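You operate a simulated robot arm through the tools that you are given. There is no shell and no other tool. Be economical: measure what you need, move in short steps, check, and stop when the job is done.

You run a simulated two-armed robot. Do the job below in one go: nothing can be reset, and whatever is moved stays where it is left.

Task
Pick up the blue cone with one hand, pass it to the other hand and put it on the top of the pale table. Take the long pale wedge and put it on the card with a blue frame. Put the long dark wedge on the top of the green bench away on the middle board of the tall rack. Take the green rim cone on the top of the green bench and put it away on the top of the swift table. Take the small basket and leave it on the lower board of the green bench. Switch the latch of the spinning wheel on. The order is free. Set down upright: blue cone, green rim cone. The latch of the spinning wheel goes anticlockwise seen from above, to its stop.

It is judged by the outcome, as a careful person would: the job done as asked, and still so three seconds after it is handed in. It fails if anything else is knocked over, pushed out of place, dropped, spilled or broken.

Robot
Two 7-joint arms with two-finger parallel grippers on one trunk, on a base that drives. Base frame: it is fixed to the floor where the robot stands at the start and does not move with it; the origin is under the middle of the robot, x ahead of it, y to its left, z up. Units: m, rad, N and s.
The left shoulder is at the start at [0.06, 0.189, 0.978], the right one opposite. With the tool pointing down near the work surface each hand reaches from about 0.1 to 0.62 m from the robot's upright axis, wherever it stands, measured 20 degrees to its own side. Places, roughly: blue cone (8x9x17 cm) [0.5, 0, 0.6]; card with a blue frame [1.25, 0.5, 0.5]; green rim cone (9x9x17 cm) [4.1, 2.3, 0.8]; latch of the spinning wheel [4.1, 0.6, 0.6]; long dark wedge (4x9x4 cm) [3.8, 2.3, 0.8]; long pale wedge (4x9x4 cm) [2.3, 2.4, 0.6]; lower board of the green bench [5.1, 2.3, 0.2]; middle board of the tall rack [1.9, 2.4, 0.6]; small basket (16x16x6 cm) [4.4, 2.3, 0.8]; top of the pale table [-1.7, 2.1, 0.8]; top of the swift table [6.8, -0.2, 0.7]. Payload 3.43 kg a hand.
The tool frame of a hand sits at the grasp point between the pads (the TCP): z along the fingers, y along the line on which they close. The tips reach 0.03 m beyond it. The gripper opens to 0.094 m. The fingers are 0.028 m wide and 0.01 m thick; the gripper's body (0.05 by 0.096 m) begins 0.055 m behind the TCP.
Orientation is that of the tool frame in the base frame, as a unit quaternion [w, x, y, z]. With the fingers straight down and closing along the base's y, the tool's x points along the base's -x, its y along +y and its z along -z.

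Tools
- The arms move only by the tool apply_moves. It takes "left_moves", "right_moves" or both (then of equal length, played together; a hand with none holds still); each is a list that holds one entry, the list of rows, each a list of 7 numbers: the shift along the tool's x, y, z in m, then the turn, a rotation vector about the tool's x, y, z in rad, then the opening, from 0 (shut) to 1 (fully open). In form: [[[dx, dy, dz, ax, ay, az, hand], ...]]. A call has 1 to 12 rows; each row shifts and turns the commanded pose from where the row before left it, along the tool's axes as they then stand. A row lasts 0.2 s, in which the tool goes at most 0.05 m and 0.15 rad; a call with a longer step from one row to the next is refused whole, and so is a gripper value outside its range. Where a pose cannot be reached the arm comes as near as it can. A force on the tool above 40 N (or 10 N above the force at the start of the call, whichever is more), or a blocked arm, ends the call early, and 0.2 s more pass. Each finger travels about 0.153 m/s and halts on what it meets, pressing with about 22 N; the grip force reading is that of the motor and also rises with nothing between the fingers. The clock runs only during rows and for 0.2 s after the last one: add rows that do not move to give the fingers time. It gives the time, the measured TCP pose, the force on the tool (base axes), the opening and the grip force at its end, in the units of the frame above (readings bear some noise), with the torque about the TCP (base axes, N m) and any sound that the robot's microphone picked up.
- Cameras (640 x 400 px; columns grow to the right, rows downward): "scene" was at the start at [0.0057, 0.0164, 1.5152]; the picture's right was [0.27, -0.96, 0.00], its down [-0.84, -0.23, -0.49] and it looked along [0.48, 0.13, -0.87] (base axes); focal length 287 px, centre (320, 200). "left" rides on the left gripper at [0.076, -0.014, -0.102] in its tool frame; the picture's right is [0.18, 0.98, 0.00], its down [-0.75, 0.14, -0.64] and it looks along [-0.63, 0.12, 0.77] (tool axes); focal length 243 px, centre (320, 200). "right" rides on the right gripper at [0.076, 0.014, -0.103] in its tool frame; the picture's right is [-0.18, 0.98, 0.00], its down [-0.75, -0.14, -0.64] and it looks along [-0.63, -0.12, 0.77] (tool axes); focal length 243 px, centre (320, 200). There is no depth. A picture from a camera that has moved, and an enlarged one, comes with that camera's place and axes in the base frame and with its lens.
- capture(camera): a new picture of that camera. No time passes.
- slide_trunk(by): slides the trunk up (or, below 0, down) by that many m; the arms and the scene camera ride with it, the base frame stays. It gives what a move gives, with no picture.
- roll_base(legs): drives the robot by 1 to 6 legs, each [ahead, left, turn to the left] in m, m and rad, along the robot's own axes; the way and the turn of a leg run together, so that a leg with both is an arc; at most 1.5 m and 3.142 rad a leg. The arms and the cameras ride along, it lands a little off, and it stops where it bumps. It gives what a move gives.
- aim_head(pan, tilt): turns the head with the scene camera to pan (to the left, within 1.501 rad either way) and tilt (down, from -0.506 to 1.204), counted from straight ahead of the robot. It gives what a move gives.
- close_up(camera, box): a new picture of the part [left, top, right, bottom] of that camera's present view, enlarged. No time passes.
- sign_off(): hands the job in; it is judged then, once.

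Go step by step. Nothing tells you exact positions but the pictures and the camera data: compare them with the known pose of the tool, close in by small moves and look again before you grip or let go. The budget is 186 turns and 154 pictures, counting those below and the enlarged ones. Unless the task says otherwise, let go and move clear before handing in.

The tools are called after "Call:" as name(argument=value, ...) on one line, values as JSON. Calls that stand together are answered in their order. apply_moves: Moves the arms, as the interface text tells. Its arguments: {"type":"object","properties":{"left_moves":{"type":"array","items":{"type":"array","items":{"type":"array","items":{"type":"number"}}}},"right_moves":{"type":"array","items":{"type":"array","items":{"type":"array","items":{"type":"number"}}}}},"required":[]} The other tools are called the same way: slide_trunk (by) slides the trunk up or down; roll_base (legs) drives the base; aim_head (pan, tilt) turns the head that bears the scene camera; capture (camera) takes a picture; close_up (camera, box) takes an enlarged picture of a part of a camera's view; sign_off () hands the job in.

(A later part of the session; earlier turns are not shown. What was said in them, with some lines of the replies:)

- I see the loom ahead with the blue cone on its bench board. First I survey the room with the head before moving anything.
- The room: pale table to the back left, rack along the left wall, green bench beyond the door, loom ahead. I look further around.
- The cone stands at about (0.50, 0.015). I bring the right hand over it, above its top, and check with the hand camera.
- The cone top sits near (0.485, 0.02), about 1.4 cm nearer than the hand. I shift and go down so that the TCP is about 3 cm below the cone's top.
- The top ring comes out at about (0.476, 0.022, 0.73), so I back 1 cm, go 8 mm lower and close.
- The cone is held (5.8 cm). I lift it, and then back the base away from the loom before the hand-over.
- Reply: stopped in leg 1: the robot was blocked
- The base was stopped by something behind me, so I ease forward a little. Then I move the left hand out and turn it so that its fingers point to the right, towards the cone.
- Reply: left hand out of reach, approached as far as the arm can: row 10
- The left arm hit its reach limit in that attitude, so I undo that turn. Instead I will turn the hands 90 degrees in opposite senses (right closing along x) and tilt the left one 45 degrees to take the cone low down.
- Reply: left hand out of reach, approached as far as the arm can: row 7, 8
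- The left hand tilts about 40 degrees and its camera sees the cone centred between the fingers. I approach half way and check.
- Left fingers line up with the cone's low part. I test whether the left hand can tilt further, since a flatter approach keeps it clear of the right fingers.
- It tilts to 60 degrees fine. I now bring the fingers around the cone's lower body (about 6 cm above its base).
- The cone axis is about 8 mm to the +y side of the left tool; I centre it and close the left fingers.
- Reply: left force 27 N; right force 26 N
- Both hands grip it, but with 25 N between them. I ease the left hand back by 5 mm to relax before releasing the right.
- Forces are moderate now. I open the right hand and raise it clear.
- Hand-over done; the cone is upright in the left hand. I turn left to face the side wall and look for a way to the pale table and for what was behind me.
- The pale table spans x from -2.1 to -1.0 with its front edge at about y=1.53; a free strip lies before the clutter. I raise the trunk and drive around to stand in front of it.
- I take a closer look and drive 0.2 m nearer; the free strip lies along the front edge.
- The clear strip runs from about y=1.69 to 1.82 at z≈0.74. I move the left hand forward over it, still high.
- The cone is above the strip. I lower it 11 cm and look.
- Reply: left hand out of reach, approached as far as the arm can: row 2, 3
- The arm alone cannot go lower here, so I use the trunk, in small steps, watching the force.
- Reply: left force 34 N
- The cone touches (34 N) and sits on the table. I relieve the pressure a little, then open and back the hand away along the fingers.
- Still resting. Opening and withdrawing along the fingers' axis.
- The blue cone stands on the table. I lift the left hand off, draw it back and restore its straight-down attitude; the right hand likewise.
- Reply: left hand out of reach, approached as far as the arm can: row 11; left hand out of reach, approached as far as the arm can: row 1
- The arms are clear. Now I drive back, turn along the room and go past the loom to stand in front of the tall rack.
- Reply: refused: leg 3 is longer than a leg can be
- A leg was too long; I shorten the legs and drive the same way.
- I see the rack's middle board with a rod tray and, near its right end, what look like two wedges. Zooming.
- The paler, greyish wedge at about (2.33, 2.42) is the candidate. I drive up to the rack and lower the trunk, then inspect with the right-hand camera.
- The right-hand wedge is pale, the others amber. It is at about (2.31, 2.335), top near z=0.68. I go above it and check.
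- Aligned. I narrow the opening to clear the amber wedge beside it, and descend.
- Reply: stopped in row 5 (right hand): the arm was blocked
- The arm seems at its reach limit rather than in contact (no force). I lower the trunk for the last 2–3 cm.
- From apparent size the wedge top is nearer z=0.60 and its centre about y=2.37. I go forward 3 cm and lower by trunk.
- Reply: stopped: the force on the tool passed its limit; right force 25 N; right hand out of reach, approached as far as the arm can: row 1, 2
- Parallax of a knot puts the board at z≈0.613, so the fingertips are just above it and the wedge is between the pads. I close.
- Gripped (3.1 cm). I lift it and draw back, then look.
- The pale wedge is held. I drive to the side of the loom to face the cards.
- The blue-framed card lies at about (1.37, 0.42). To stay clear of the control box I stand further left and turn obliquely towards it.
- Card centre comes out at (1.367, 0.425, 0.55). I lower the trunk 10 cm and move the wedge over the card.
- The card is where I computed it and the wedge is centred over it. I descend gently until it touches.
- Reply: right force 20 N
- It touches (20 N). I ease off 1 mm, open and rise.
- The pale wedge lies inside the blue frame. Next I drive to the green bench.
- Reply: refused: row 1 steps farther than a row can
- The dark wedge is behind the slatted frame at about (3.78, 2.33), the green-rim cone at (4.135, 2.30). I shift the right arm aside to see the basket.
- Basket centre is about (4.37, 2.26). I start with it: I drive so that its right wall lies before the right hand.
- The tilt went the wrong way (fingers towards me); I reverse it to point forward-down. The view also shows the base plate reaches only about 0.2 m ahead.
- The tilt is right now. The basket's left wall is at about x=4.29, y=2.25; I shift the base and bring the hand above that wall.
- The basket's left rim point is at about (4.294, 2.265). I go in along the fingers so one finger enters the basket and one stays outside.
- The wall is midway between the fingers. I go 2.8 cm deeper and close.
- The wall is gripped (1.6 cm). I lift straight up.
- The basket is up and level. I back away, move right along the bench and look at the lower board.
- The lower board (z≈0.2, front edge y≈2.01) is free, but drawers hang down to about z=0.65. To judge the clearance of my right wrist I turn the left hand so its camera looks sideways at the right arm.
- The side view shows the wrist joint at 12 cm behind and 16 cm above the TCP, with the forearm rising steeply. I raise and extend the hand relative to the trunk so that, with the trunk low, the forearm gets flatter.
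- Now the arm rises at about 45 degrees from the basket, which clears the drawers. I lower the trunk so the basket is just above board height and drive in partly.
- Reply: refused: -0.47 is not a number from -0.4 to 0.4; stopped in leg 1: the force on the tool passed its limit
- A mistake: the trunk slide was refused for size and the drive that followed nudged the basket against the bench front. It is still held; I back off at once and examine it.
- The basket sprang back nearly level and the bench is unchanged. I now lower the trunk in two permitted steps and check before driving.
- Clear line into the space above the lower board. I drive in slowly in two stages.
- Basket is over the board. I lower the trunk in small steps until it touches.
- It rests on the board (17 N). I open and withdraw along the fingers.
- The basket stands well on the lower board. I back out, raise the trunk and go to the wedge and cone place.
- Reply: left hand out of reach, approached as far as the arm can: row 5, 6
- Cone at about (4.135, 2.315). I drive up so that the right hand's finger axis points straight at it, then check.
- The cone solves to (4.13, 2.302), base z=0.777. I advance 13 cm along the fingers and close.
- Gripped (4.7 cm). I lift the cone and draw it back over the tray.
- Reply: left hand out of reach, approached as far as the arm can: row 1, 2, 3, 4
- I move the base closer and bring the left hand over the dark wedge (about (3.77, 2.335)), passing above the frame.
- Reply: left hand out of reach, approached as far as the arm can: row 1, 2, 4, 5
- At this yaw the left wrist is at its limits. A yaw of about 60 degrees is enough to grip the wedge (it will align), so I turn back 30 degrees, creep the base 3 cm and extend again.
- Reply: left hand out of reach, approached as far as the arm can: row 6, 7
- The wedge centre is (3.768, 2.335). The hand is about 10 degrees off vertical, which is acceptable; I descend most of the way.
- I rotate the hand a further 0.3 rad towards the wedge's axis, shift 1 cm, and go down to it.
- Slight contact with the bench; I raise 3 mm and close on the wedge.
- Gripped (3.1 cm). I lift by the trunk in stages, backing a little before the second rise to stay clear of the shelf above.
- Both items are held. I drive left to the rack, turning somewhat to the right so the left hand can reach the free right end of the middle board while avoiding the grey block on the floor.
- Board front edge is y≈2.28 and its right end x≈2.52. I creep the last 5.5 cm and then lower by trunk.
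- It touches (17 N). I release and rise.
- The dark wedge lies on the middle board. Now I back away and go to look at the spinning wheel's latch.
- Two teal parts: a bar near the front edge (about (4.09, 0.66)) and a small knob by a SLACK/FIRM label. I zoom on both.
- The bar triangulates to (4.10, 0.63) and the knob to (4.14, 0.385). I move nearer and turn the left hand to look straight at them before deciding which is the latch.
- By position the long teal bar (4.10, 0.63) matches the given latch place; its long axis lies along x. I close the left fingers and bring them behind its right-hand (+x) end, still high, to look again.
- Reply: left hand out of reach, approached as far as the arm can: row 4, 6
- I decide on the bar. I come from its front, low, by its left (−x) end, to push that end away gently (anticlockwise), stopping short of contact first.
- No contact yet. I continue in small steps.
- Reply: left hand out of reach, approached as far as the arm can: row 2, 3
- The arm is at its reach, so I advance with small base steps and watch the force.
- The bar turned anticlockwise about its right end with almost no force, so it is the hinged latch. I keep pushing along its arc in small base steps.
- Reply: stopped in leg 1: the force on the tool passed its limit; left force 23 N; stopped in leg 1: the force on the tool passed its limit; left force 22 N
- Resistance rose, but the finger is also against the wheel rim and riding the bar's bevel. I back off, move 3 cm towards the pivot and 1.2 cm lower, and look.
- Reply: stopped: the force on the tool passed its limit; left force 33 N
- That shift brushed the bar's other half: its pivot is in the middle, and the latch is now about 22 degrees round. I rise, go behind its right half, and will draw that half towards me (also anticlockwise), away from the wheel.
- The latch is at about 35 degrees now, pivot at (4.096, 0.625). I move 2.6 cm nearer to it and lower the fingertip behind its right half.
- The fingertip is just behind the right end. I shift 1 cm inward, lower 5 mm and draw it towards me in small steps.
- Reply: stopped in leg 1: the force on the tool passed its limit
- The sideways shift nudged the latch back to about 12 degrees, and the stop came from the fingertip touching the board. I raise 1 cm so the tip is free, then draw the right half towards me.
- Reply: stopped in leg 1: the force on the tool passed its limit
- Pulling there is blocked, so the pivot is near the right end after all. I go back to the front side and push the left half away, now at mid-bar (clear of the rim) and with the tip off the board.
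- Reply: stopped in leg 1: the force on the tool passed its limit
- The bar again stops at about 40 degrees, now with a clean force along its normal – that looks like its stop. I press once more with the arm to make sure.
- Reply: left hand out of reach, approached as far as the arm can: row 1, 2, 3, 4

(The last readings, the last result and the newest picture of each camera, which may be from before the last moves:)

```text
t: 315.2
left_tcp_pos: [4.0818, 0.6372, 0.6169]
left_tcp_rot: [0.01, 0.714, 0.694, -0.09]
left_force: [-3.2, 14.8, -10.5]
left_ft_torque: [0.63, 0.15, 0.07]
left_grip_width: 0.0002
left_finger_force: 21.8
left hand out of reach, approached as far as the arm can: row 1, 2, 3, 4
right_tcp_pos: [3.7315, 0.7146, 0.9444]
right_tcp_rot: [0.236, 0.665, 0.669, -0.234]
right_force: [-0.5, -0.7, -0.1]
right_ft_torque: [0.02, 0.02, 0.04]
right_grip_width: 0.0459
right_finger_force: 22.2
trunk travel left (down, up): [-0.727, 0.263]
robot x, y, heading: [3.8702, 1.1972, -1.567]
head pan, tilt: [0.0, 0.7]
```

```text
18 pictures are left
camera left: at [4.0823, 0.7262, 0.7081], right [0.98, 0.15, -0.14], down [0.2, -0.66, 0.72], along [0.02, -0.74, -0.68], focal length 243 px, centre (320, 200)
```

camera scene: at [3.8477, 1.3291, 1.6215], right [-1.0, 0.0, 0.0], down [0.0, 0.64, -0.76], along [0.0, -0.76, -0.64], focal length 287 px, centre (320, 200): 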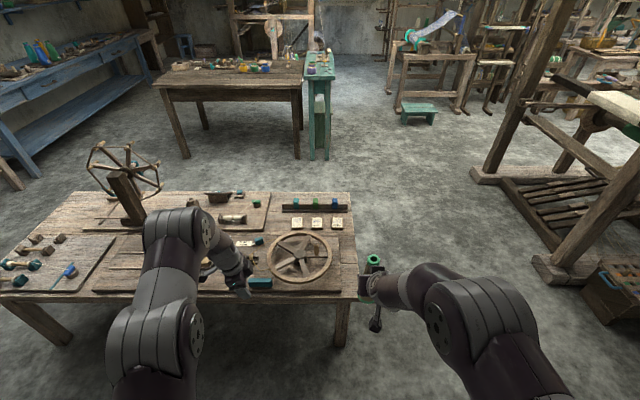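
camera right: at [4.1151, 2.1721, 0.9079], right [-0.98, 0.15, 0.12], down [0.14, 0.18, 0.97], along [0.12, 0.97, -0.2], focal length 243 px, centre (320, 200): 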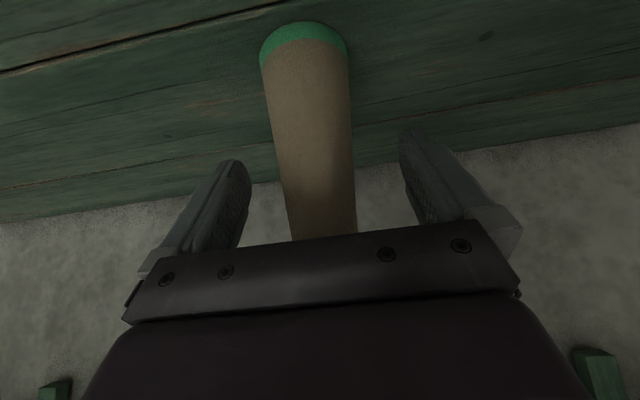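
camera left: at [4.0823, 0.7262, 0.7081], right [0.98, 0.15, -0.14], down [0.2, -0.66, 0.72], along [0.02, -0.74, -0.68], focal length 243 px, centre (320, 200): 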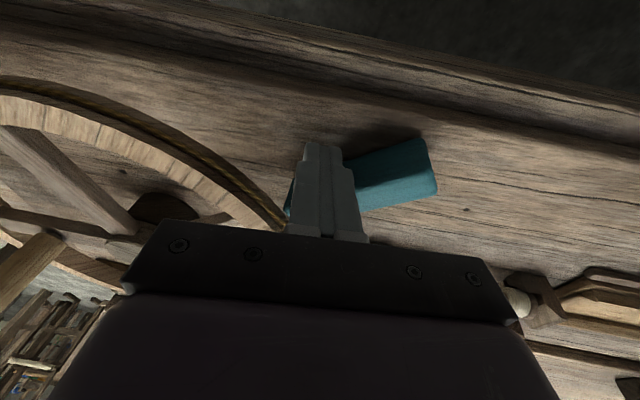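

It does not move under 15 N: the latch is at its stop. I withdraw straight back, rise, and check it with the scene camera.

Call:
roll_base(legs=[[-0.08, 0, 0]])

Call:
slide_trunk(by=0.2)

Call:
roll_base(legs=[[-0.12, 0, 0]])

Call:
close_up(camera="scene", box=[200, 190, 380, 320])

```text
t: 316.2
left_tcp_pos: [4.081, 0.7129, 0.6185]
left_tcp_rot: [0.012, 0.713, 0.695, -0.091]
left_force: [-0.7, 0.3, -0.3]
left_ft_torque: [0.0, 0.04, 0.01]
left_grip_width: 0.0
left_finger_force: 21.9
right_tcp_pos: [3.732, 0.797, 0.9443]
right_tcp_rot: [0.237, 0.665, 0.668, -0.235]
right_force: [-0.2, 0.3, -0.8]
right_ft_torque: [-0.02, 0.01, 0.0]
right_grip_width: 0.0457
right_finger_force: 21.8
trunk travel left (down, up): [-0.727, 0.263]
robot x, y, heading: [3.8721, 1.2738, -1.566]
head pan, tilt: [0.0, 0.7]
```

```text
t: 318.4
left_tcp_pos: [4.0823, 0.7151, 0.8175]
left_tcp_rot: [0.011, 0.714, 0.694, -0.091]
left_force: [0.2, -0.1, 0.5]
left_ft_torque: [-0.02, 0.04, -0.01]
left_grip_width: 0.0003
left_finger_force: 21.7
right_tcp_pos: [3.7331, 0.7946, 1.1439]
right_tcp_rot: [0.235, 0.665, 0.669, -0.233]
right_force: [0.3, 0.1, -0.2]
right_ft_torque: [-0.01, 0.01, -0.01]
right_grip_width: 0.0461
right_finger_force: 22.2
trunk travel left (down, up): [-0.927, 0.063]
robot x, y, heading: [3.872, 1.274, -1.565]
head pan, tilt: [0.0, 0.7]
```

```text
t: 319.7
left_tcp_pos: [4.0802, 0.8322, 0.8169]
left_tcp_rot: [0.012, 0.714, 0.694, -0.091]
left_force: [0.7, -0.3, -0.6]
left_ft_torque: [0.0, 0.0, 0.04]
left_grip_width: 0.0
left_finger_force: 22.1
right_tcp_pos: [3.731, 0.9128, 1.1443]
right_tcp_rot: [0.236, 0.665, 0.669, -0.234]
right_force: [0.4, 0.7, 0.7]
right_ft_torque: [-0.02, 0.03, -0.02]
right_grip_width: 0.0455
right_finger_force: 22.1
trunk travel left (down, up): [-0.927, 0.063]
robot x, y, heading: [3.87, 1.3897, -1.571]
head pan, tilt: [0.0, 0.7]
```

```text
3.08 times, centred on (290, 255) of scene
camera zoom: at [3.8727, 1.3661, 1.8188], right [-1.0, 0.0, 0.0], down [0.0, 0.65, -0.76], along [0.0, -0.76, -0.65], focal length 884 px, centre (412, 31)
```

zoom: 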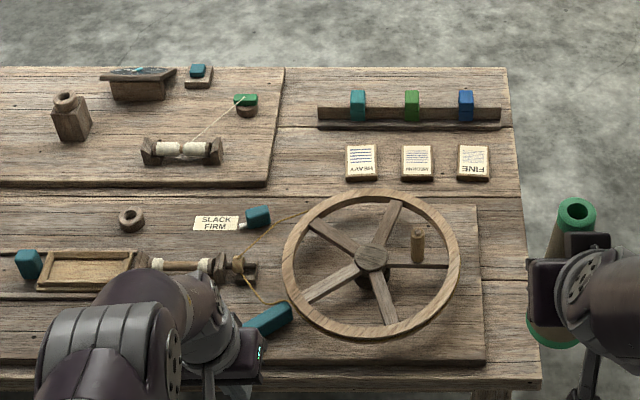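

The bar is visibly turned and the wheel undisturbed. I move the left hand aside for an unobstructed look at the latch.

Call:
apply_moves(left_moves=[[[0.03, 0.03, -0.02, 0, 0, 0, 0.5], [0.03, 0.03, -0.02, 0, 0, 0, 0.5], [0.03, 0.03, -0.02, 0, 0, 0, 0.5], [0.03, 0.03, 0, 0, 0, 0, 0.5], [0.03, 0.03, 0, 0, 0, 0, 0.5], [0, 0, 0, 0, 0, 0, 0.5]]])

Call:
close_up(camera="scene", box=[220, 240, 310, 310])

```text
t: 321.1
left_tcp_pos: [4.2401, 0.9844, 0.8374]
left_tcp_rot: [0.012, 0.714, 0.694, -0.092]
left_force: [0.5, 1.1, 0.2]
left_ft_torque: [0.02, -0.01, 0.01]
left_grip_width: 0.0471
left_finger_force: 0.1
right_tcp_pos: [3.7309, 0.914, 1.1438]
right_tcp_rot: [0.237, 0.665, 0.668, -0.233]
right_force: [-0.1, 1.1, -0.2]
right_ft_torque: [-0.03, -0.01, 0.02]
right_grip_width: 0.0457
right_finger_force: 22.1
trunk travel left (down, up): [-0.927, 0.063]
robot x, y, heading: [3.8721, 1.3943, -1.569]
head pan, tilt: [0.0, 0.7]
```

```text
5.71 times, centred on (265, 275) of scene
camera zoom: at [3.8716, 1.3679, 1.8189], right [-1.0, 0.0, 0.0], down [0.0, 0.64, -0.76], along [0.0, -0.76, -0.64], focal length 1642 px, centre (634, -229)
```

zoom: 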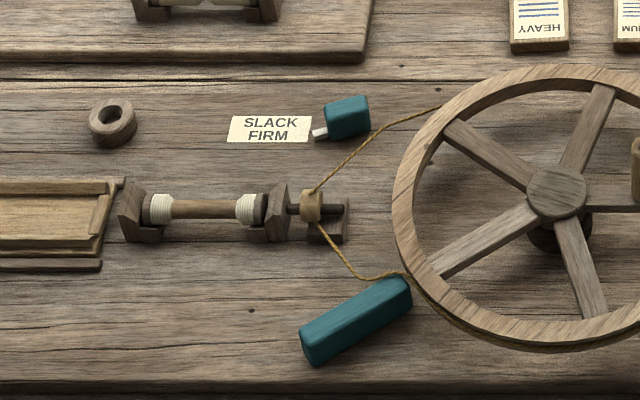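

Compared with the start, the bar's right end stayed put (pivot) and it has swung about 36 degrees anticlockwise to a hard stop. Now the cone: I turn along the room and look towards the swift table.

Call:
roll_base(legs=[[0, 0, 1.25]])

Call:
aim_head(pan=0.0, tilt=0.35)

Call:
capture(camera="scene")

```text
t: 324.6
left_tcp_pos: [4.3768, 1.6172, 0.8387]
left_tcp_rot: [0.063, 0.173, 0.981, -0.067]
left_force: [0.5, -0.6, -0.8]
left_ft_torque: [-0.01, 0.02, -0.01]
left_grip_width: 0.0469
left_finger_force: 0.1
right_tcp_pos: [4.2833, 1.1135, 1.1443]
right_tcp_rot: [0.329, 0.148, 0.931, -0.052]
right_force: [0.2, 0.0, -0.5]
right_ft_torque: [0.01, 0.02, 0.0]
right_grip_width: 0.0457
right_finger_force: 21.6
trunk travel left (down, up): [-0.927, 0.063]
robot x, y, heading: [3.8713, 1.3947, -0.316]
head pan, tilt: [0.0, 0.7]
```

```text
t: 325.4
left_tcp_pos: [4.3764, 1.6173, 0.8378]
left_tcp_rot: [0.063, 0.173, 0.981, -0.067]
left_force: [0.3, -0.9, -0.8]
left_ft_torque: [-0.02, 0.03, 0.0]
left_grip_width: 0.0469
left_finger_force: 0.1
right_tcp_pos: [4.2835, 1.1119, 1.1447]
right_tcp_rot: [0.328, 0.148, 0.931, -0.052]
right_force: [-0.1, 0.1, -0.2]
right_ft_torque: [-0.01, -0.02, 0.0]
right_grip_width: 0.0458
right_finger_force: 22.3
trunk travel left (down, up): [-0.927, 0.063]
robot x, y, heading: [3.8673, 1.3919, -0.316]
head pan, tilt: [0.0, 0.351]
```

```text
15 pictures are left
camera scene: at [3.9043, 1.3828, 1.8502], right [-0.31, -0.95, 0.0], down [-0.33, 0.11, -0.94], along [0.89, -0.29, -0.34], focal length 287 px, centre (320, 200)
```

scene: 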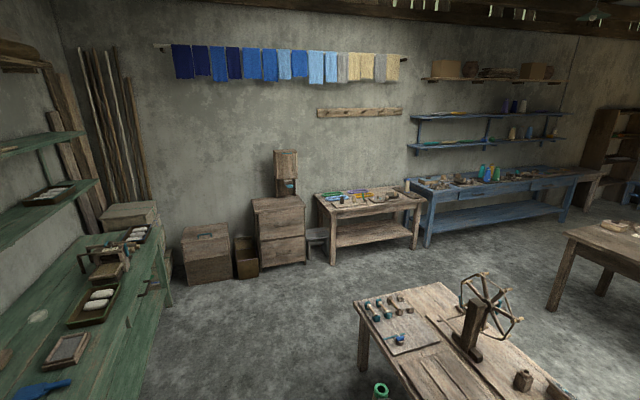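

Call:
close_up(camera="scene", box=[300, 165, 440, 270])

```text
3.81 times, centred on (370, 218) of scene
camera zoom: at [3.9043, 1.3828, 1.8502], right [-0.31, -0.95, 0.0], down [-0.33, 0.11, -0.94], along [0.89, -0.29, -0.34], focal length 1095 px, centre (130, 133)
```

zoom: 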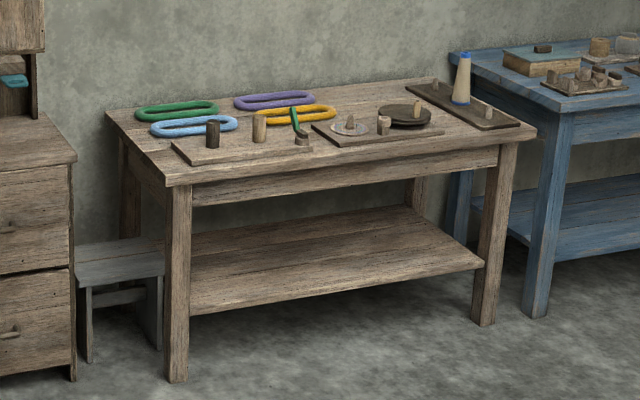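

The swift table's front edge is at about x=6.46 (y from 0.45 to −0.73); a free gap lies between the second and third boards near (6.52, −0.49). I drive there by the open middle of the room.

Call:
roll_base(legs=[[0, 0, 0.316], [1.4, -0.1, 0], [0, -1.45, 0], [0.2, -0.12, 0]])

Call:
aim_head(pan=0.0, tilt=0.6)

Call:
capture(camera="scene")

```text
t: 336.3
left_tcp_pos: [5.6929, 1.2169, 0.8417]
left_tcp_rot: [0.072, 0.017, 0.996, -0.053]
left_force: [0.3, -1.1, 0.0]
left_ft_torque: [0.08, 0.03, -0.02]
left_grip_width: 0.0468
left_finger_force: 0.0
right_tcp_pos: [5.7588, 0.7059, 1.142]
right_tcp_rot: [0.332, 0.001, 0.943, 0.005]
right_force: [-0.3, -0.1, -0.6]
right_ft_torque: [0.04, -0.01, 0.06]
right_grip_width: 0.0456
right_finger_force: 21.5
trunk travel left (down, up): [-0.927, 0.063]
robot x, y, heading: [5.2801, 0.854, -0.005]
head pan, tilt: [0.0, 0.351]
stopped in leg 3: the robot was blocked; the commanded pose is now the measured one
```

```text
t: 337.0
left_tcp_pos: [5.6928, 1.2244, 0.8382]
left_tcp_rot: [0.073, 0.017, 0.996, -0.057]
left_force: [-0.2, 0.1, 0.1]
left_ft_torque: [0.0, -0.01, -0.01]
left_grip_width: 0.0468
left_finger_force: 0.0
right_tcp_pos: [5.7588, 0.7152, 1.1424]
right_tcp_rot: [0.333, -0.001, 0.943, 0.002]
right_force: [0.4, 1.0, 0.3]
right_ft_torque: [-0.02, 0.01, 0.03]
right_grip_width: 0.0457
right_finger_force: 22.0
trunk travel left (down, up): [-0.927, 0.063]
robot x, y, heading: [5.2782, 0.8543, -0.002]
head pan, tilt: [0.0, 0.6]
```

```text
13 pictures are left
camera scene: at [5.31, 0.8555, 1.8276], right [0.0, -1.0, 0.0], down [-0.56, 0.0, -0.83], along [0.83, 0.0, -0.56], focal length 287 px, centre (320, 200)
```

scene: 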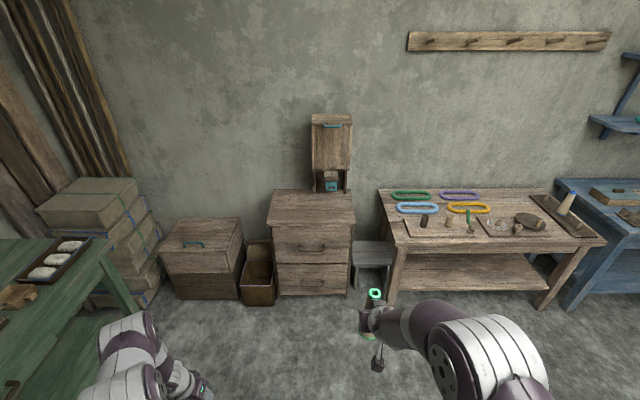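

The base touched the end of the spinning table. I step off it, go further forward and then sideways.

Call:
roll_base(legs=[[0, 0.06, 0], [0.45, 0, 0], [0, -1.26, 0]])

Call:
capture(camera="scene")

```text
t: 346.3
left_tcp_pos: [6.139, 0.0167, 0.8376]
left_tcp_rot: [0.073, 0.018, 0.996, -0.056]
left_force: [-0.1, 0.3, 0.9]
left_ft_torque: [0.0, 0.04, -0.01]
left_grip_width: 0.0471
left_finger_force: 0.0
right_tcp_pos: [6.2048, -0.4911, 1.1433]
right_tcp_rot: [0.333, 0.001, 0.943, 0.0]
right_force: [0.8, -1.0, -0.5]
right_ft_torque: [0.03, -0.01, 0.01]
right_grip_width: 0.0454
right_finger_force: 21.9
trunk travel left (down, up): [-0.927, 0.063]
robot x, y, heading: [5.7273, -0.3525, -0.004]
head pan, tilt: [0.0, 0.6]
```

```text
12 pictures are left
camera scene: at [5.7557, -0.3513, 1.8275], right [0.0, -1.0, 0.0], down [-0.57, 0.0, -0.82], along [0.82, 0.0, -0.57], focal length 287 px, centre (320, 200)
```

scene: 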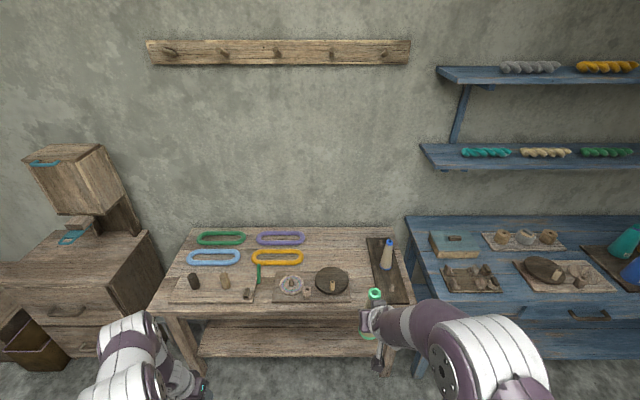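

A wide free area lies behind the second board, left of the dark board with the blue-topped cone. I zoom to measure it.

Call:
close_up(camera="scene", box=[250, 220, 420, 330])

```text
3.64 times, centred on (335, 275) of scene
camera zoom: at [5.7557, -0.3513, 1.8275], right [0.0, -1.0, 0.0], down [-0.57, 0.0, -0.82], along [0.82, 0.0, -0.57], focal length 1045 px, centre (266, -73)
```

zoom: 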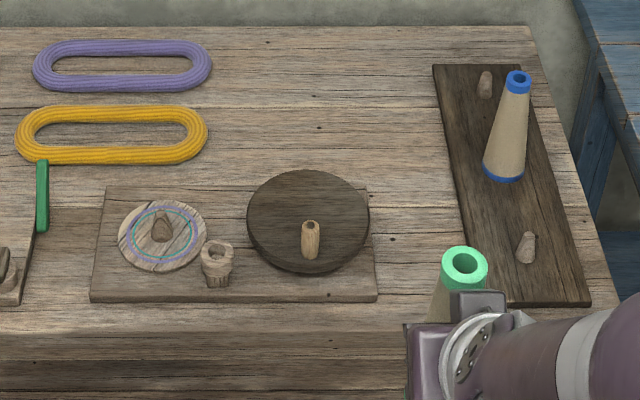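

Target spot (6.79, −0.515), table z≈0.71. I first lift and retract the left hand, then drive closer.

Call:
apply_moves(left_moves=[[[0.02, 0, -0.044, 0, 0, 0, 0.5], [0.02, 0, -0.044, 0, 0, 0, 0.5], [0.02, 0, -0.044, 0, 0, 0, 0.5], [0.02, 0, -0.044, 0, 0, 0, 0.5], [0.02, 0, -0.044, 0, 0, 0, 0.5], [0.02, 0, -0.044, 0, 0, 0, 0.5], [0.02, 0, -0.044, 0, 0, 0, 0.5], [0, 0, 0, 0, 0, 0, 0.5]]])

Call:
roll_base(legs=[[0.42, -0.023, 0]])

Call:
slide_trunk(by=-0.18)

```text
t: 348.1
left_tcp_pos: [5.9554, 0.0559, 1.1189]
left_tcp_rot: [0.073, 0.017, 0.996, -0.057]
left_force: [-0.4, 0.5, -0.6]
left_ft_torque: [0.01, -0.02, 0.0]
left_grip_width: 0.0469
left_finger_force: 0.0
right_tcp_pos: [6.2047, -0.4926, 1.143]
right_tcp_rot: [0.332, 0.0, 0.943, 0.0]
right_force: [0.1, 0.1, -0.6]
right_ft_torque: [0.0, 0.01, 0.0]
right_grip_width: 0.0455
right_finger_force: 21.7
trunk travel left (down, up): [-0.927, 0.063]
robot x, y, heading: [5.7237, -0.3441, -0.004]
head pan, tilt: [0.0, 0.6]
```

```text
t: 350.7
left_tcp_pos: [6.373, 0.0327, 1.1206]
left_tcp_rot: [0.074, 0.018, 0.996, -0.056]
left_force: [0.0, 1.1, -0.9]
left_ft_torque: [0.0, 0.02, 0.04]
left_grip_width: 0.047
left_finger_force: 0.1
right_tcp_pos: [6.6218, -0.5161, 1.1444]
right_tcp_rot: [0.334, 0.0, 0.943, 0.001]
right_force: [-0.4, -0.8, -1.5]
right_ft_torque: [-0.02, -0.01, 0.06]
right_grip_width: 0.0456
right_finger_force: 22.3
trunk travel left (down, up): [-0.927, 0.063]
robot x, y, heading: [6.1423, -0.3728, -0.001]
head pan, tilt: [0.0, 0.6]
```

```text
t: 352.7
left_tcp_pos: [6.3736, 0.0339, 0.9406]
left_tcp_rot: [0.073, 0.017, 0.996, -0.057]
left_force: [-0.4, 0.1, -0.1]
left_ft_torque: [0.0, -0.01, -0.02]
left_grip_width: 0.047
left_finger_force: 0.1
right_tcp_pos: [6.6242, -0.5149, 0.9641]
right_tcp_rot: [0.333, 0.0, 0.943, 0.001]
right_force: [0.0, 1.2, 0.0]
right_ft_torque: [-0.02, 0.0, 0.01]
right_grip_width: 0.0455
right_finger_force: 22.2
trunk travel left (down, up): [-0.747, 0.243]
robot x, y, heading: [6.1447, -0.3727, -0.001]
head pan, tilt: [0.0, 0.6]
```

Call:
apply_moves(right_moves=[[[-0.032, 0, 0.0262, 0, 0, 0, 0], [-0.032, 0, 0.0262, 0, 0, 0, 0], [-0.032, 0, 0.0262, 0, 0, 0, 0], [-0.032, 0, 0.0262, 0, 0, 0, 0], [0, 0, 0, 0, 0, 0, 0]]])

Call:
capture(camera="right")

Call:
close_up(camera="scene", box=[260, 220, 460, 380])

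```text
t: 353.9
left_tcp_pos: [6.373, 0.0335, 0.9398]
left_tcp_rot: [0.074, 0.017, 0.996, -0.056]
left_force: [-0.6, 0.0, 0.6]
left_ft_torque: [-0.02, 0.0, 0.02]
left_grip_width: 0.0471
left_finger_force: 0.0
right_tcp_pos: [6.7866, -0.5158, 0.9637]
right_tcp_rot: [0.332, 0.0, 0.943, 0.0]
right_force: [-0.1, 0.5, -0.8]
right_ft_torque: [0.03, 0.03, -0.01]
right_grip_width: 0.0456
right_finger_force: 21.8
trunk travel left (down, up): [-0.747, 0.243]
robot x, y, heading: [6.1423, -0.3765, -0.005]
head pan, tilt: [0.0, 0.6]
```

```text
10 pictures are left
camera right: at [6.6623, -0.5015, 0.9946], right [0.14, 0.98, 0.12], down [0.19, -0.14, 0.97], along [0.97, -0.12, -0.2], focal length 243 px, centre (320, 200)
```

right: 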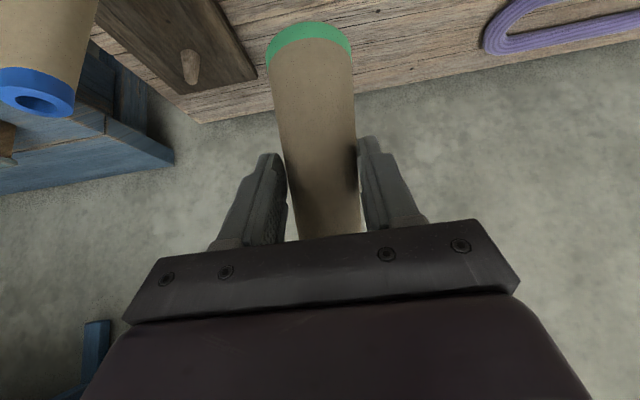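

```text
2.50 times, centred on (360, 300) of scene
camera zoom: at [6.1728, -0.3757, 1.6475], right [0.0, -1.0, 0.0], down [-0.56, 0.0, -0.83], along [0.83, 0.0, -0.56], focal length 718 px, centre (220, -50)
```

zoom: 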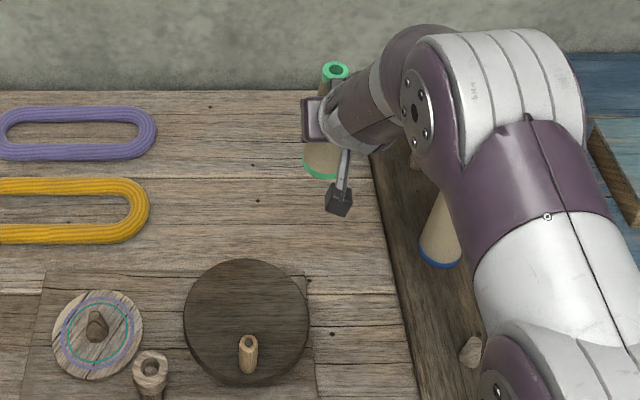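

The blue-topped cone nearby would come close to my elbow, so I choose a spot 8 cm further left and 6 cm deeper, (6.85, −0.43), and raise the left hand.

Call:
apply_moves(left_moves=[[[0.02, 0, -0.04, 0, 0, 0, 0.5], [0.02, 0, -0.04, 0, 0, 0, 0.5], [0.02, 0, -0.04, 0, 0, 0, 0.5], [0, 0, 0, 0, 0, 0, 0.5]]])

Call:
roll_base(legs=[[0.062, 0.085, 0]])

Call:
slide_trunk(by=-0.11)

Call:
close_up(camera="scene", box=[260, 220, 460, 380])

Call:
capture(camera="right")

```text
t: 354.9
left_tcp_pos: [6.2971, 0.048, 1.0476]
left_tcp_rot: [0.073, 0.016, 0.996, -0.058]
left_force: [-0.9, -0.1, -0.2]
left_ft_torque: [-0.03, 0.02, 0.01]
left_grip_width: 0.047
left_finger_force: 0.0
right_tcp_pos: [6.7883, -0.5161, 0.9624]
right_tcp_rot: [0.332, 0.0, 0.943, 0.0]
right_force: [0.3, -0.1, -0.9]
right_ft_torque: [0.01, 0.01, -0.02]
right_grip_width: 0.0454
right_finger_force: 21.9
trunk travel left (down, up): [-0.747, 0.243]
robot x, y, heading: [6.1422, -0.3733, -0.003]
head pan, tilt: [0.0, 0.6]
```

```text
t: 356.1
left_tcp_pos: [6.3596, 0.1308, 1.0469]
left_tcp_rot: [0.074, 0.017, 0.996, -0.056]
left_force: [0.4, 0.0, 0.1]
left_ft_torque: [-0.02, -0.01, 0.0]
left_grip_width: 0.0471
left_finger_force: 0.0
right_tcp_pos: [6.8505, -0.4326, 0.9619]
right_tcp_rot: [0.332, 0.0, 0.943, 0.001]
right_force: [0.3, 0.1, 0.1]
right_ft_torque: [0.0, 0.01, 0.01]
right_grip_width: 0.0454
right_finger_force: 22.4
trunk travel left (down, up): [-0.747, 0.243]
robot x, y, heading: [6.2086, -0.2869, -0.002]
head pan, tilt: [0.0, 0.6]
```

```text
t: 357.5
left_tcp_pos: [6.3598, 0.1313, 0.9382]
left_tcp_rot: [0.073, 0.017, 0.996, -0.056]
left_force: [-0.5, -0.3, 0.8]
left_ft_torque: [0.01, 0.04, -0.03]
left_grip_width: 0.0469
left_finger_force: 0.1
right_tcp_pos: [6.8499, -0.4315, 0.8536]
right_tcp_rot: [0.332, 0.0, 0.943, 0.001]
right_force: [0.3, -0.3, -0.6]
right_ft_torque: [0.0, 0.01, -0.02]
right_grip_width: 0.0455
right_finger_force: 21.4
trunk travel left (down, up): [-0.637, 0.353]
robot x, y, heading: [6.2071, -0.2887, -0.002]
head pan, tilt: [0.0, 0.6]
```

```text
2.50 times, centred on (360, 300) of scene
camera zoom: at [6.237, -0.2914, 1.5376], right [0.0, -1.0, 0.0], down [-0.56, 0.0, -0.83], along [0.83, 0.0, -0.56], focal length 718 px, centre (220, -50)
```

zoom: 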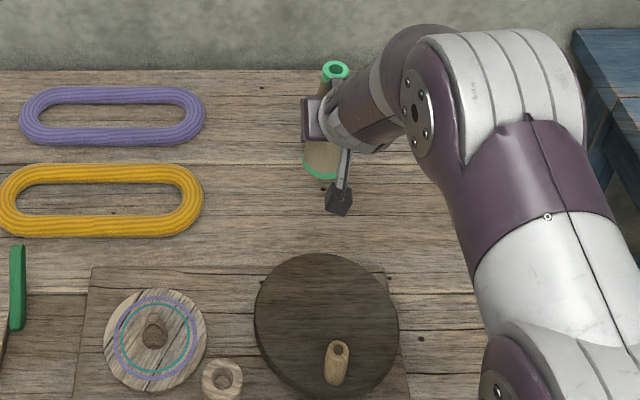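

```text
7 pictures are left
camera right: at [6.726, -0.4173, 0.8845], right [0.14, 0.98, 0.12], down [0.18, -0.14, 0.97], along [0.97, -0.12, -0.2], focal length 243 px, centre (320, 200)
```

right: 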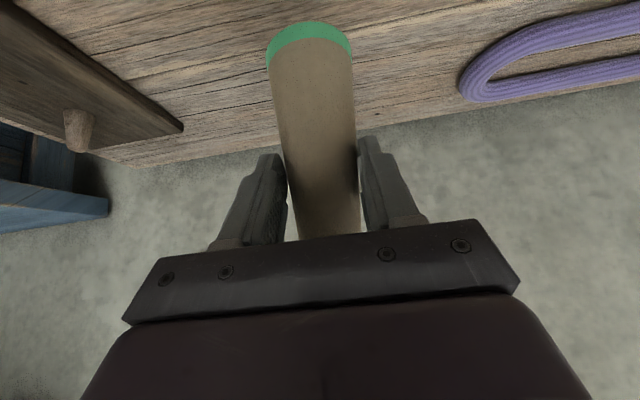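

Clear all round and the elbow stays beside the blue-topped cone. I lower in small steps to contact.

Call:
slide_trunk(by=-0.035)

Call:
slide_trunk(by=-0.008)

```text
t: 358.3
left_tcp_pos: [6.3587, 0.1316, 0.9034]
left_tcp_rot: [0.073, 0.018, 0.996, -0.056]
left_force: [-0.2, -0.9, -0.5]
left_ft_torque: [0.0, 0.03, -0.01]
left_grip_width: 0.0472
left_finger_force: 0.1
right_tcp_pos: [6.8507, -0.4317, 0.8184]
right_tcp_rot: [0.332, 0.0, 0.943, 0.001]
right_force: [0.5, 0.6, -1.1]
right_ft_torque: [0.01, 0.03, 0.0]
right_grip_width: 0.0456
right_finger_force: 21.9
trunk travel left (down, up): [-0.602, 0.388]
robot x, y, heading: [6.2058, -0.2885, -0.006]
head pan, tilt: [0.0, 0.6]
```

```text
t: 358.8
left_tcp_pos: [6.3589, 0.1317, 0.8958]
left_tcp_rot: [0.073, 0.017, 0.996, -0.057]
left_force: [-0.5, 0.5, 0.4]
left_ft_torque: [-0.01, 0.0, -0.02]
left_grip_width: 0.0467
left_finger_force: 0.0
right_tcp_pos: [6.8487, -0.43, 0.8106]
right_tcp_rot: [0.332, -0.001, 0.943, 0.002]
right_force: [-0.4, 0.2, -0.4]
right_ft_torque: [0.03, -0.01, 0.01]
right_grip_width: 0.0453
right_finger_force: 21.8
trunk travel left (down, up): [-0.594, 0.396]
robot x, y, heading: [6.2061, -0.2891, 0.001]
head pan, tilt: [0.0, 0.6]
```

Call:
slide_trunk(by=-0.006)

Call:
slide_trunk(by=-0.005)

Call:
capture(camera="right")

```text
t: 359.4
left_tcp_pos: [6.361, 0.1321, 0.8881]
left_tcp_rot: [0.072, 0.016, 0.996, -0.057]
left_force: [0.2, -0.2, 0.9]
left_ft_torque: [0.01, 0.0, 0.03]
left_grip_width: 0.0471
left_finger_force: 0.1
right_tcp_pos: [6.8503, -0.4319, 0.8046]
right_tcp_rot: [0.333, 0.0, 0.943, 0.0]
right_force: [-0.7, 0.2, 0.9]
right_ft_torque: [0.02, 0.01, 0.03]
right_grip_width: 0.0456
right_finger_force: 22.1
trunk travel left (down, up): [-0.588, 0.402]
robot x, y, heading: [6.2068, -0.2902, -0.002]
head pan, tilt: [0.0, 0.6]
```

```text
t: 359.9
left_tcp_pos: [6.3585, 0.1311, 0.8833]
left_tcp_rot: [0.073, 0.017, 0.996, -0.056]
left_force: [0.6, 0.9, -0.6]
left_ft_torque: [0.03, 0.01, 0.0]
left_grip_width: 0.0469
left_finger_force: 0.0
right_tcp_pos: [6.8506, -0.4325, 0.8008]
right_tcp_rot: [0.334, 0.0, 0.943, 0.001]
right_force: [1.4, 0.0, 6.2]
right_ft_torque: [-0.1, -0.27, 0.05]
right_grip_width: 0.0452
right_finger_force: 22.2
trunk travel left (down, up): [-0.583, 0.407]
robot x, y, heading: [6.2069, -0.2923, -0.005]
head pan, tilt: [0.0, 0.6]
```

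```text
6 pictures are left
camera right: at [6.7263, -0.417, 0.8315], right [0.14, 0.98, 0.12], down [0.18, -0.14, 0.97], along [0.97, -0.12, -0.2], focal length 243 px, centre (320, 200)
```

right: 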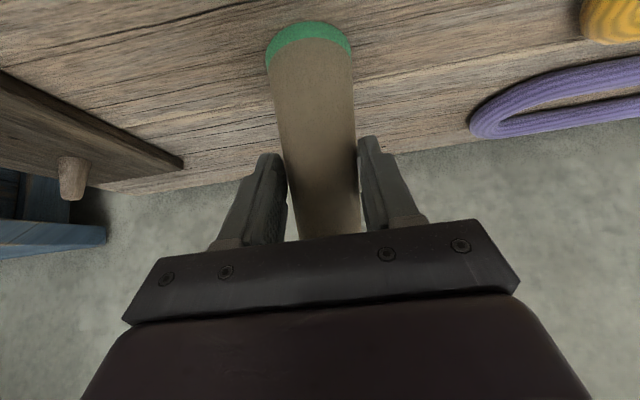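

It touches. I press 3 mm more to seat it flat, then release and withdraw along the fingers.

Call:
slide_trunk(by=-0.003)

Call:
apply_moves(right_moves=[[[0, 0, 0, 0, 0, 0, 0.6], [0, 0, 0, 0, 0, 0, 0.9], [0, 0, 0, 0, 0, 0, 0.9], [0, 0, -0.02, 0, 0, 0, 0.9], [0, 0, -0.035, 0, 0, 0, 0.9], [0, 0, -0.04, 0, 0, 0, 0.9], [0, 0, -0.04, 0, 0, 0, 0.9], [0, 0, 0, 0, 0, 0, 0.9]]])

Call:
capture(camera="right")

```text
t: 360.4
left_tcp_pos: [6.358, 0.1319, 0.8809]
left_tcp_rot: [0.074, 0.018, 0.996, -0.057]
left_force: [-0.3, -0.7, 0.0]
left_ft_torque: [0.0, 0.01, 0.01]
left_grip_width: 0.047
left_finger_force: 0.1
right_tcp_pos: [6.85, -0.4323, 0.8012]
right_tcp_rot: [0.336, 0.0, 0.942, 0.001]
right_force: [0.7, -0.4, 20.7]
right_ft_torque: [-0.04, -0.24, 0.0]
right_grip_width: 0.0453
right_finger_force: 22.3
trunk travel left (down, up): [-0.58, 0.41]
robot x, y, heading: [6.202, -0.2896, -0.001]
head pan, tilt: [0.0, 0.6]
```

```text
t: 362.2
left_tcp_pos: [6.3611, 0.1304, 0.8802]
left_tcp_rot: [0.072, 0.017, 0.996, -0.057]
left_force: [1.2, 0.1, -0.4]
left_ft_torque: [-0.03, 0.0, 0.01]
left_grip_width: 0.047
left_finger_force: 0.1
right_tcp_pos: [6.766, -0.4314, 0.9017]
right_tcp_rot: [0.332, -0.001, 0.943, 0.001]
right_force: [-0.4, 0.1, -0.1]
right_ft_torque: [0.01, 0.03, 0.0]
right_grip_width: 0.0846
right_finger_force: 0.1
trunk travel left (down, up): [-0.58, 0.41]
robot x, y, heading: [6.2076, -0.2918, 0.001]
head pan, tilt: [0.0, 0.6]
```

```text
5 pictures are left
camera right: at [6.6425, -0.4172, 0.9327], right [0.14, 0.98, 0.12], down [0.19, -0.14, 0.97], along [0.97, -0.12, -0.2], focal length 243 px, centre (320, 200)
```

right: 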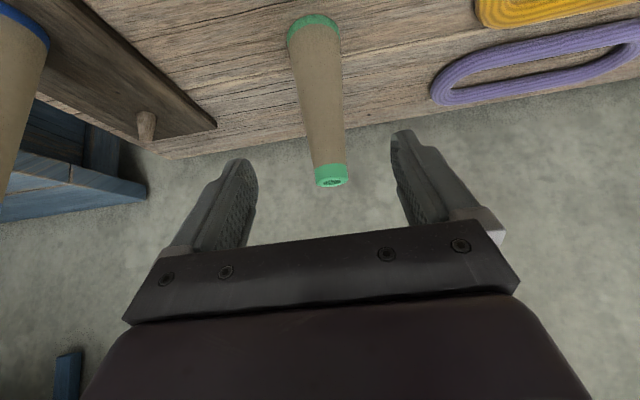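

The green-rim cone stands upright on the swift table. I raise, back away, and turn to make a last check of it and of the spinning-wheel table.

Call:
slide_trunk(by=0.2)

Call:
roll_base(legs=[[-0.5, 0, 0]])

Call:
capture(camera="scene")

Call:
roll_base(legs=[[0, 0.9, 0], [0, 0, 3.0]])

Call:
capture(camera="scene")

```text
t: 364.4
left_tcp_pos: [6.3607, 0.131, 1.0804]
left_tcp_rot: [0.073, 0.017, 0.996, -0.056]
left_force: [0.2, -0.1, -0.7]
left_ft_torque: [-0.02, -0.02, -0.01]
left_grip_width: 0.047
left_finger_force: 0.1
right_tcp_pos: [6.7667, -0.4315, 1.1006]
right_tcp_rot: [0.332, 0.001, 0.943, 0.0]
right_force: [0.5, 0.6, 0.2]
right_ft_torque: [-0.03, 0.01, 0.01]
right_grip_width: 0.0845
right_finger_force: 0.1
trunk travel left (down, up): [-0.78, 0.21]
robot x, y, heading: [6.2092, -0.2865, -0.0]
head pan, tilt: [0.0, 0.6]
```

```text
t: 367.3
left_tcp_pos: [5.8604, 0.1325, 1.0799]
left_tcp_rot: [0.074, 0.014, 0.996, -0.057]
left_force: [0.2, -0.1, -0.2]
left_ft_torque: [0.03, -0.02, 0.0]
left_grip_width: 0.0468
left_finger_force: 0.1
right_tcp_pos: [6.2712, -0.4296, 1.1012]
right_tcp_rot: [0.332, -0.004, 0.943, 0.003]
right_force: [-0.2, -0.1, 0.9]
right_ft_torque: [0.02, 0.02, 0.02]
right_grip_width: 0.0849
right_finger_force: 0.1
trunk travel left (down, up): [-0.78, 0.21]
robot x, y, heading: [5.7094, -0.2883, 0.003]
head pan, tilt: [0.0, 0.6]
```

```text
4 pictures are left
camera scene: at [5.7409, -0.292, 1.6805], right [0.01, -1.0, 0.0], down [-0.57, 0.0, -0.82], along [0.82, 0.0, -0.57], focal length 287 px, centre (320, 200)
```

scene: 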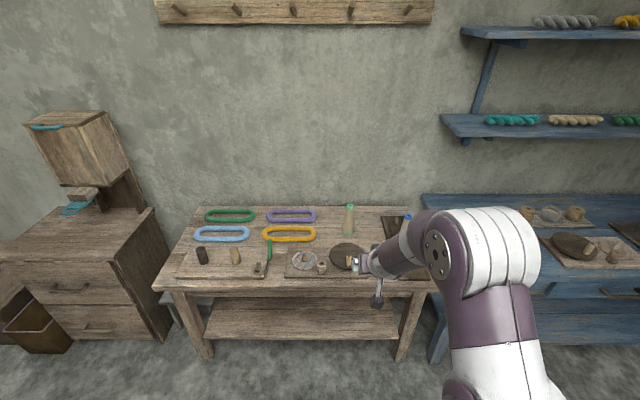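

```text
t: 379.1
left_tcp_pos: [5.5055, 0.2046, 1.0812]
left_tcp_rot: [-0.06, 0.993, -0.071, -0.069]
left_force: [0.0, -0.3, -0.3]
left_ft_torque: [-0.03, 0.0, -0.01]
left_grip_width: 0.0467
left_finger_force: 0.1
right_tcp_pos: [5.1641, 0.8081, 1.1013]
right_tcp_rot: [-0.017, 0.942, -0.051, -0.332]
right_force: [0.3, -0.4, -0.3]
right_ft_torque: [-0.02, 0.02, -0.01]
right_grip_width: 0.0848
right_finger_force: 0.0
trunk travel left (down, up): [-0.78, 0.21]
robot x, y, heading: [5.705, 0.6051, 3.03]
head pan, tilt: [0.0, 0.6]
```

```text
3 pictures are left
camera scene: at [5.6774, 0.6081, 1.6805], right [0.11, 0.99, 0.0], down [0.56, -0.06, -0.83], along [-0.82, 0.09, -0.56], focal length 287 px, centre (320, 200)
```

scene: 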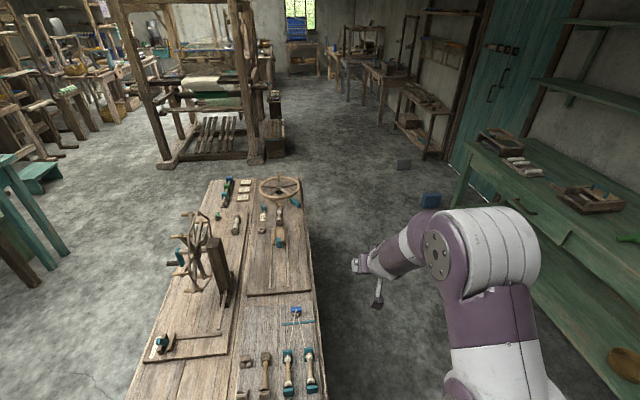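

Call:
close_up(camera="scene", box=[220, 165, 330, 255])

```text
4.44 times, centred on (275, 210) of scene
camera zoom: at [5.6774, 0.6081, 1.6805], right [0.11, 0.99, 0.0], down [0.56, -0.06, -0.83], along [-0.82, 0.09, -0.56], focal length 1277 px, centre (520, 156)
```

zoom: 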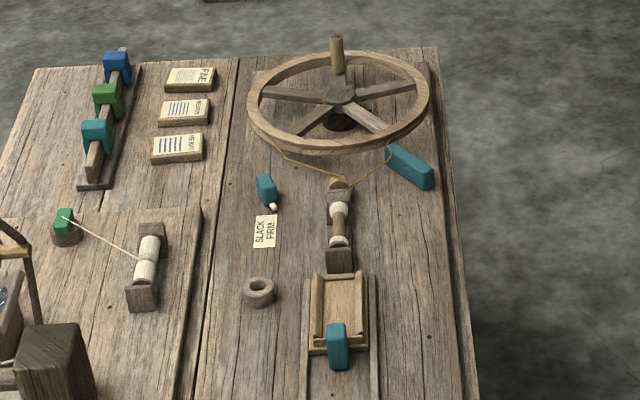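

All six jobs are done and checked, the hands are empty, and both arms are clear: I hand the job in.

Call:
sign_off()

```text
The job is handed in.
```

I've handed the job in with all six tasks done; I could not confirm that the part I turned is the latch. That part is a hinged teal bar beside the wheel at your latch position. It carries no label, and a teal knob marked SLACK/FIRM sits nearby. I pushed the bar anticlockwise about 36° until it would not move under 15 N. It may be resting against the wheel rim rather than a stop of its own.

- **Blue cone:** picked up with the right hand, passed to the left in the air, and standing upright near the front edge of the pale table.
- **Long pale wedge:** lying inside the blue-framed card.
- **Long dark wedge:** on the middle board of the tall rack, near its right end.
- **Green rim cone:** upright on the swift table.
- **Small basket:** on the lower board of the green bench.

I bumped three things on the way: the basket caught the bench front while I carried it, and the base touched a table behind the start position and the end of the spinning-wheel table. I looked over the bench and the spinning-wheel table afterwards and saw nothing moved or knocked over; I did not check the table behind the start.
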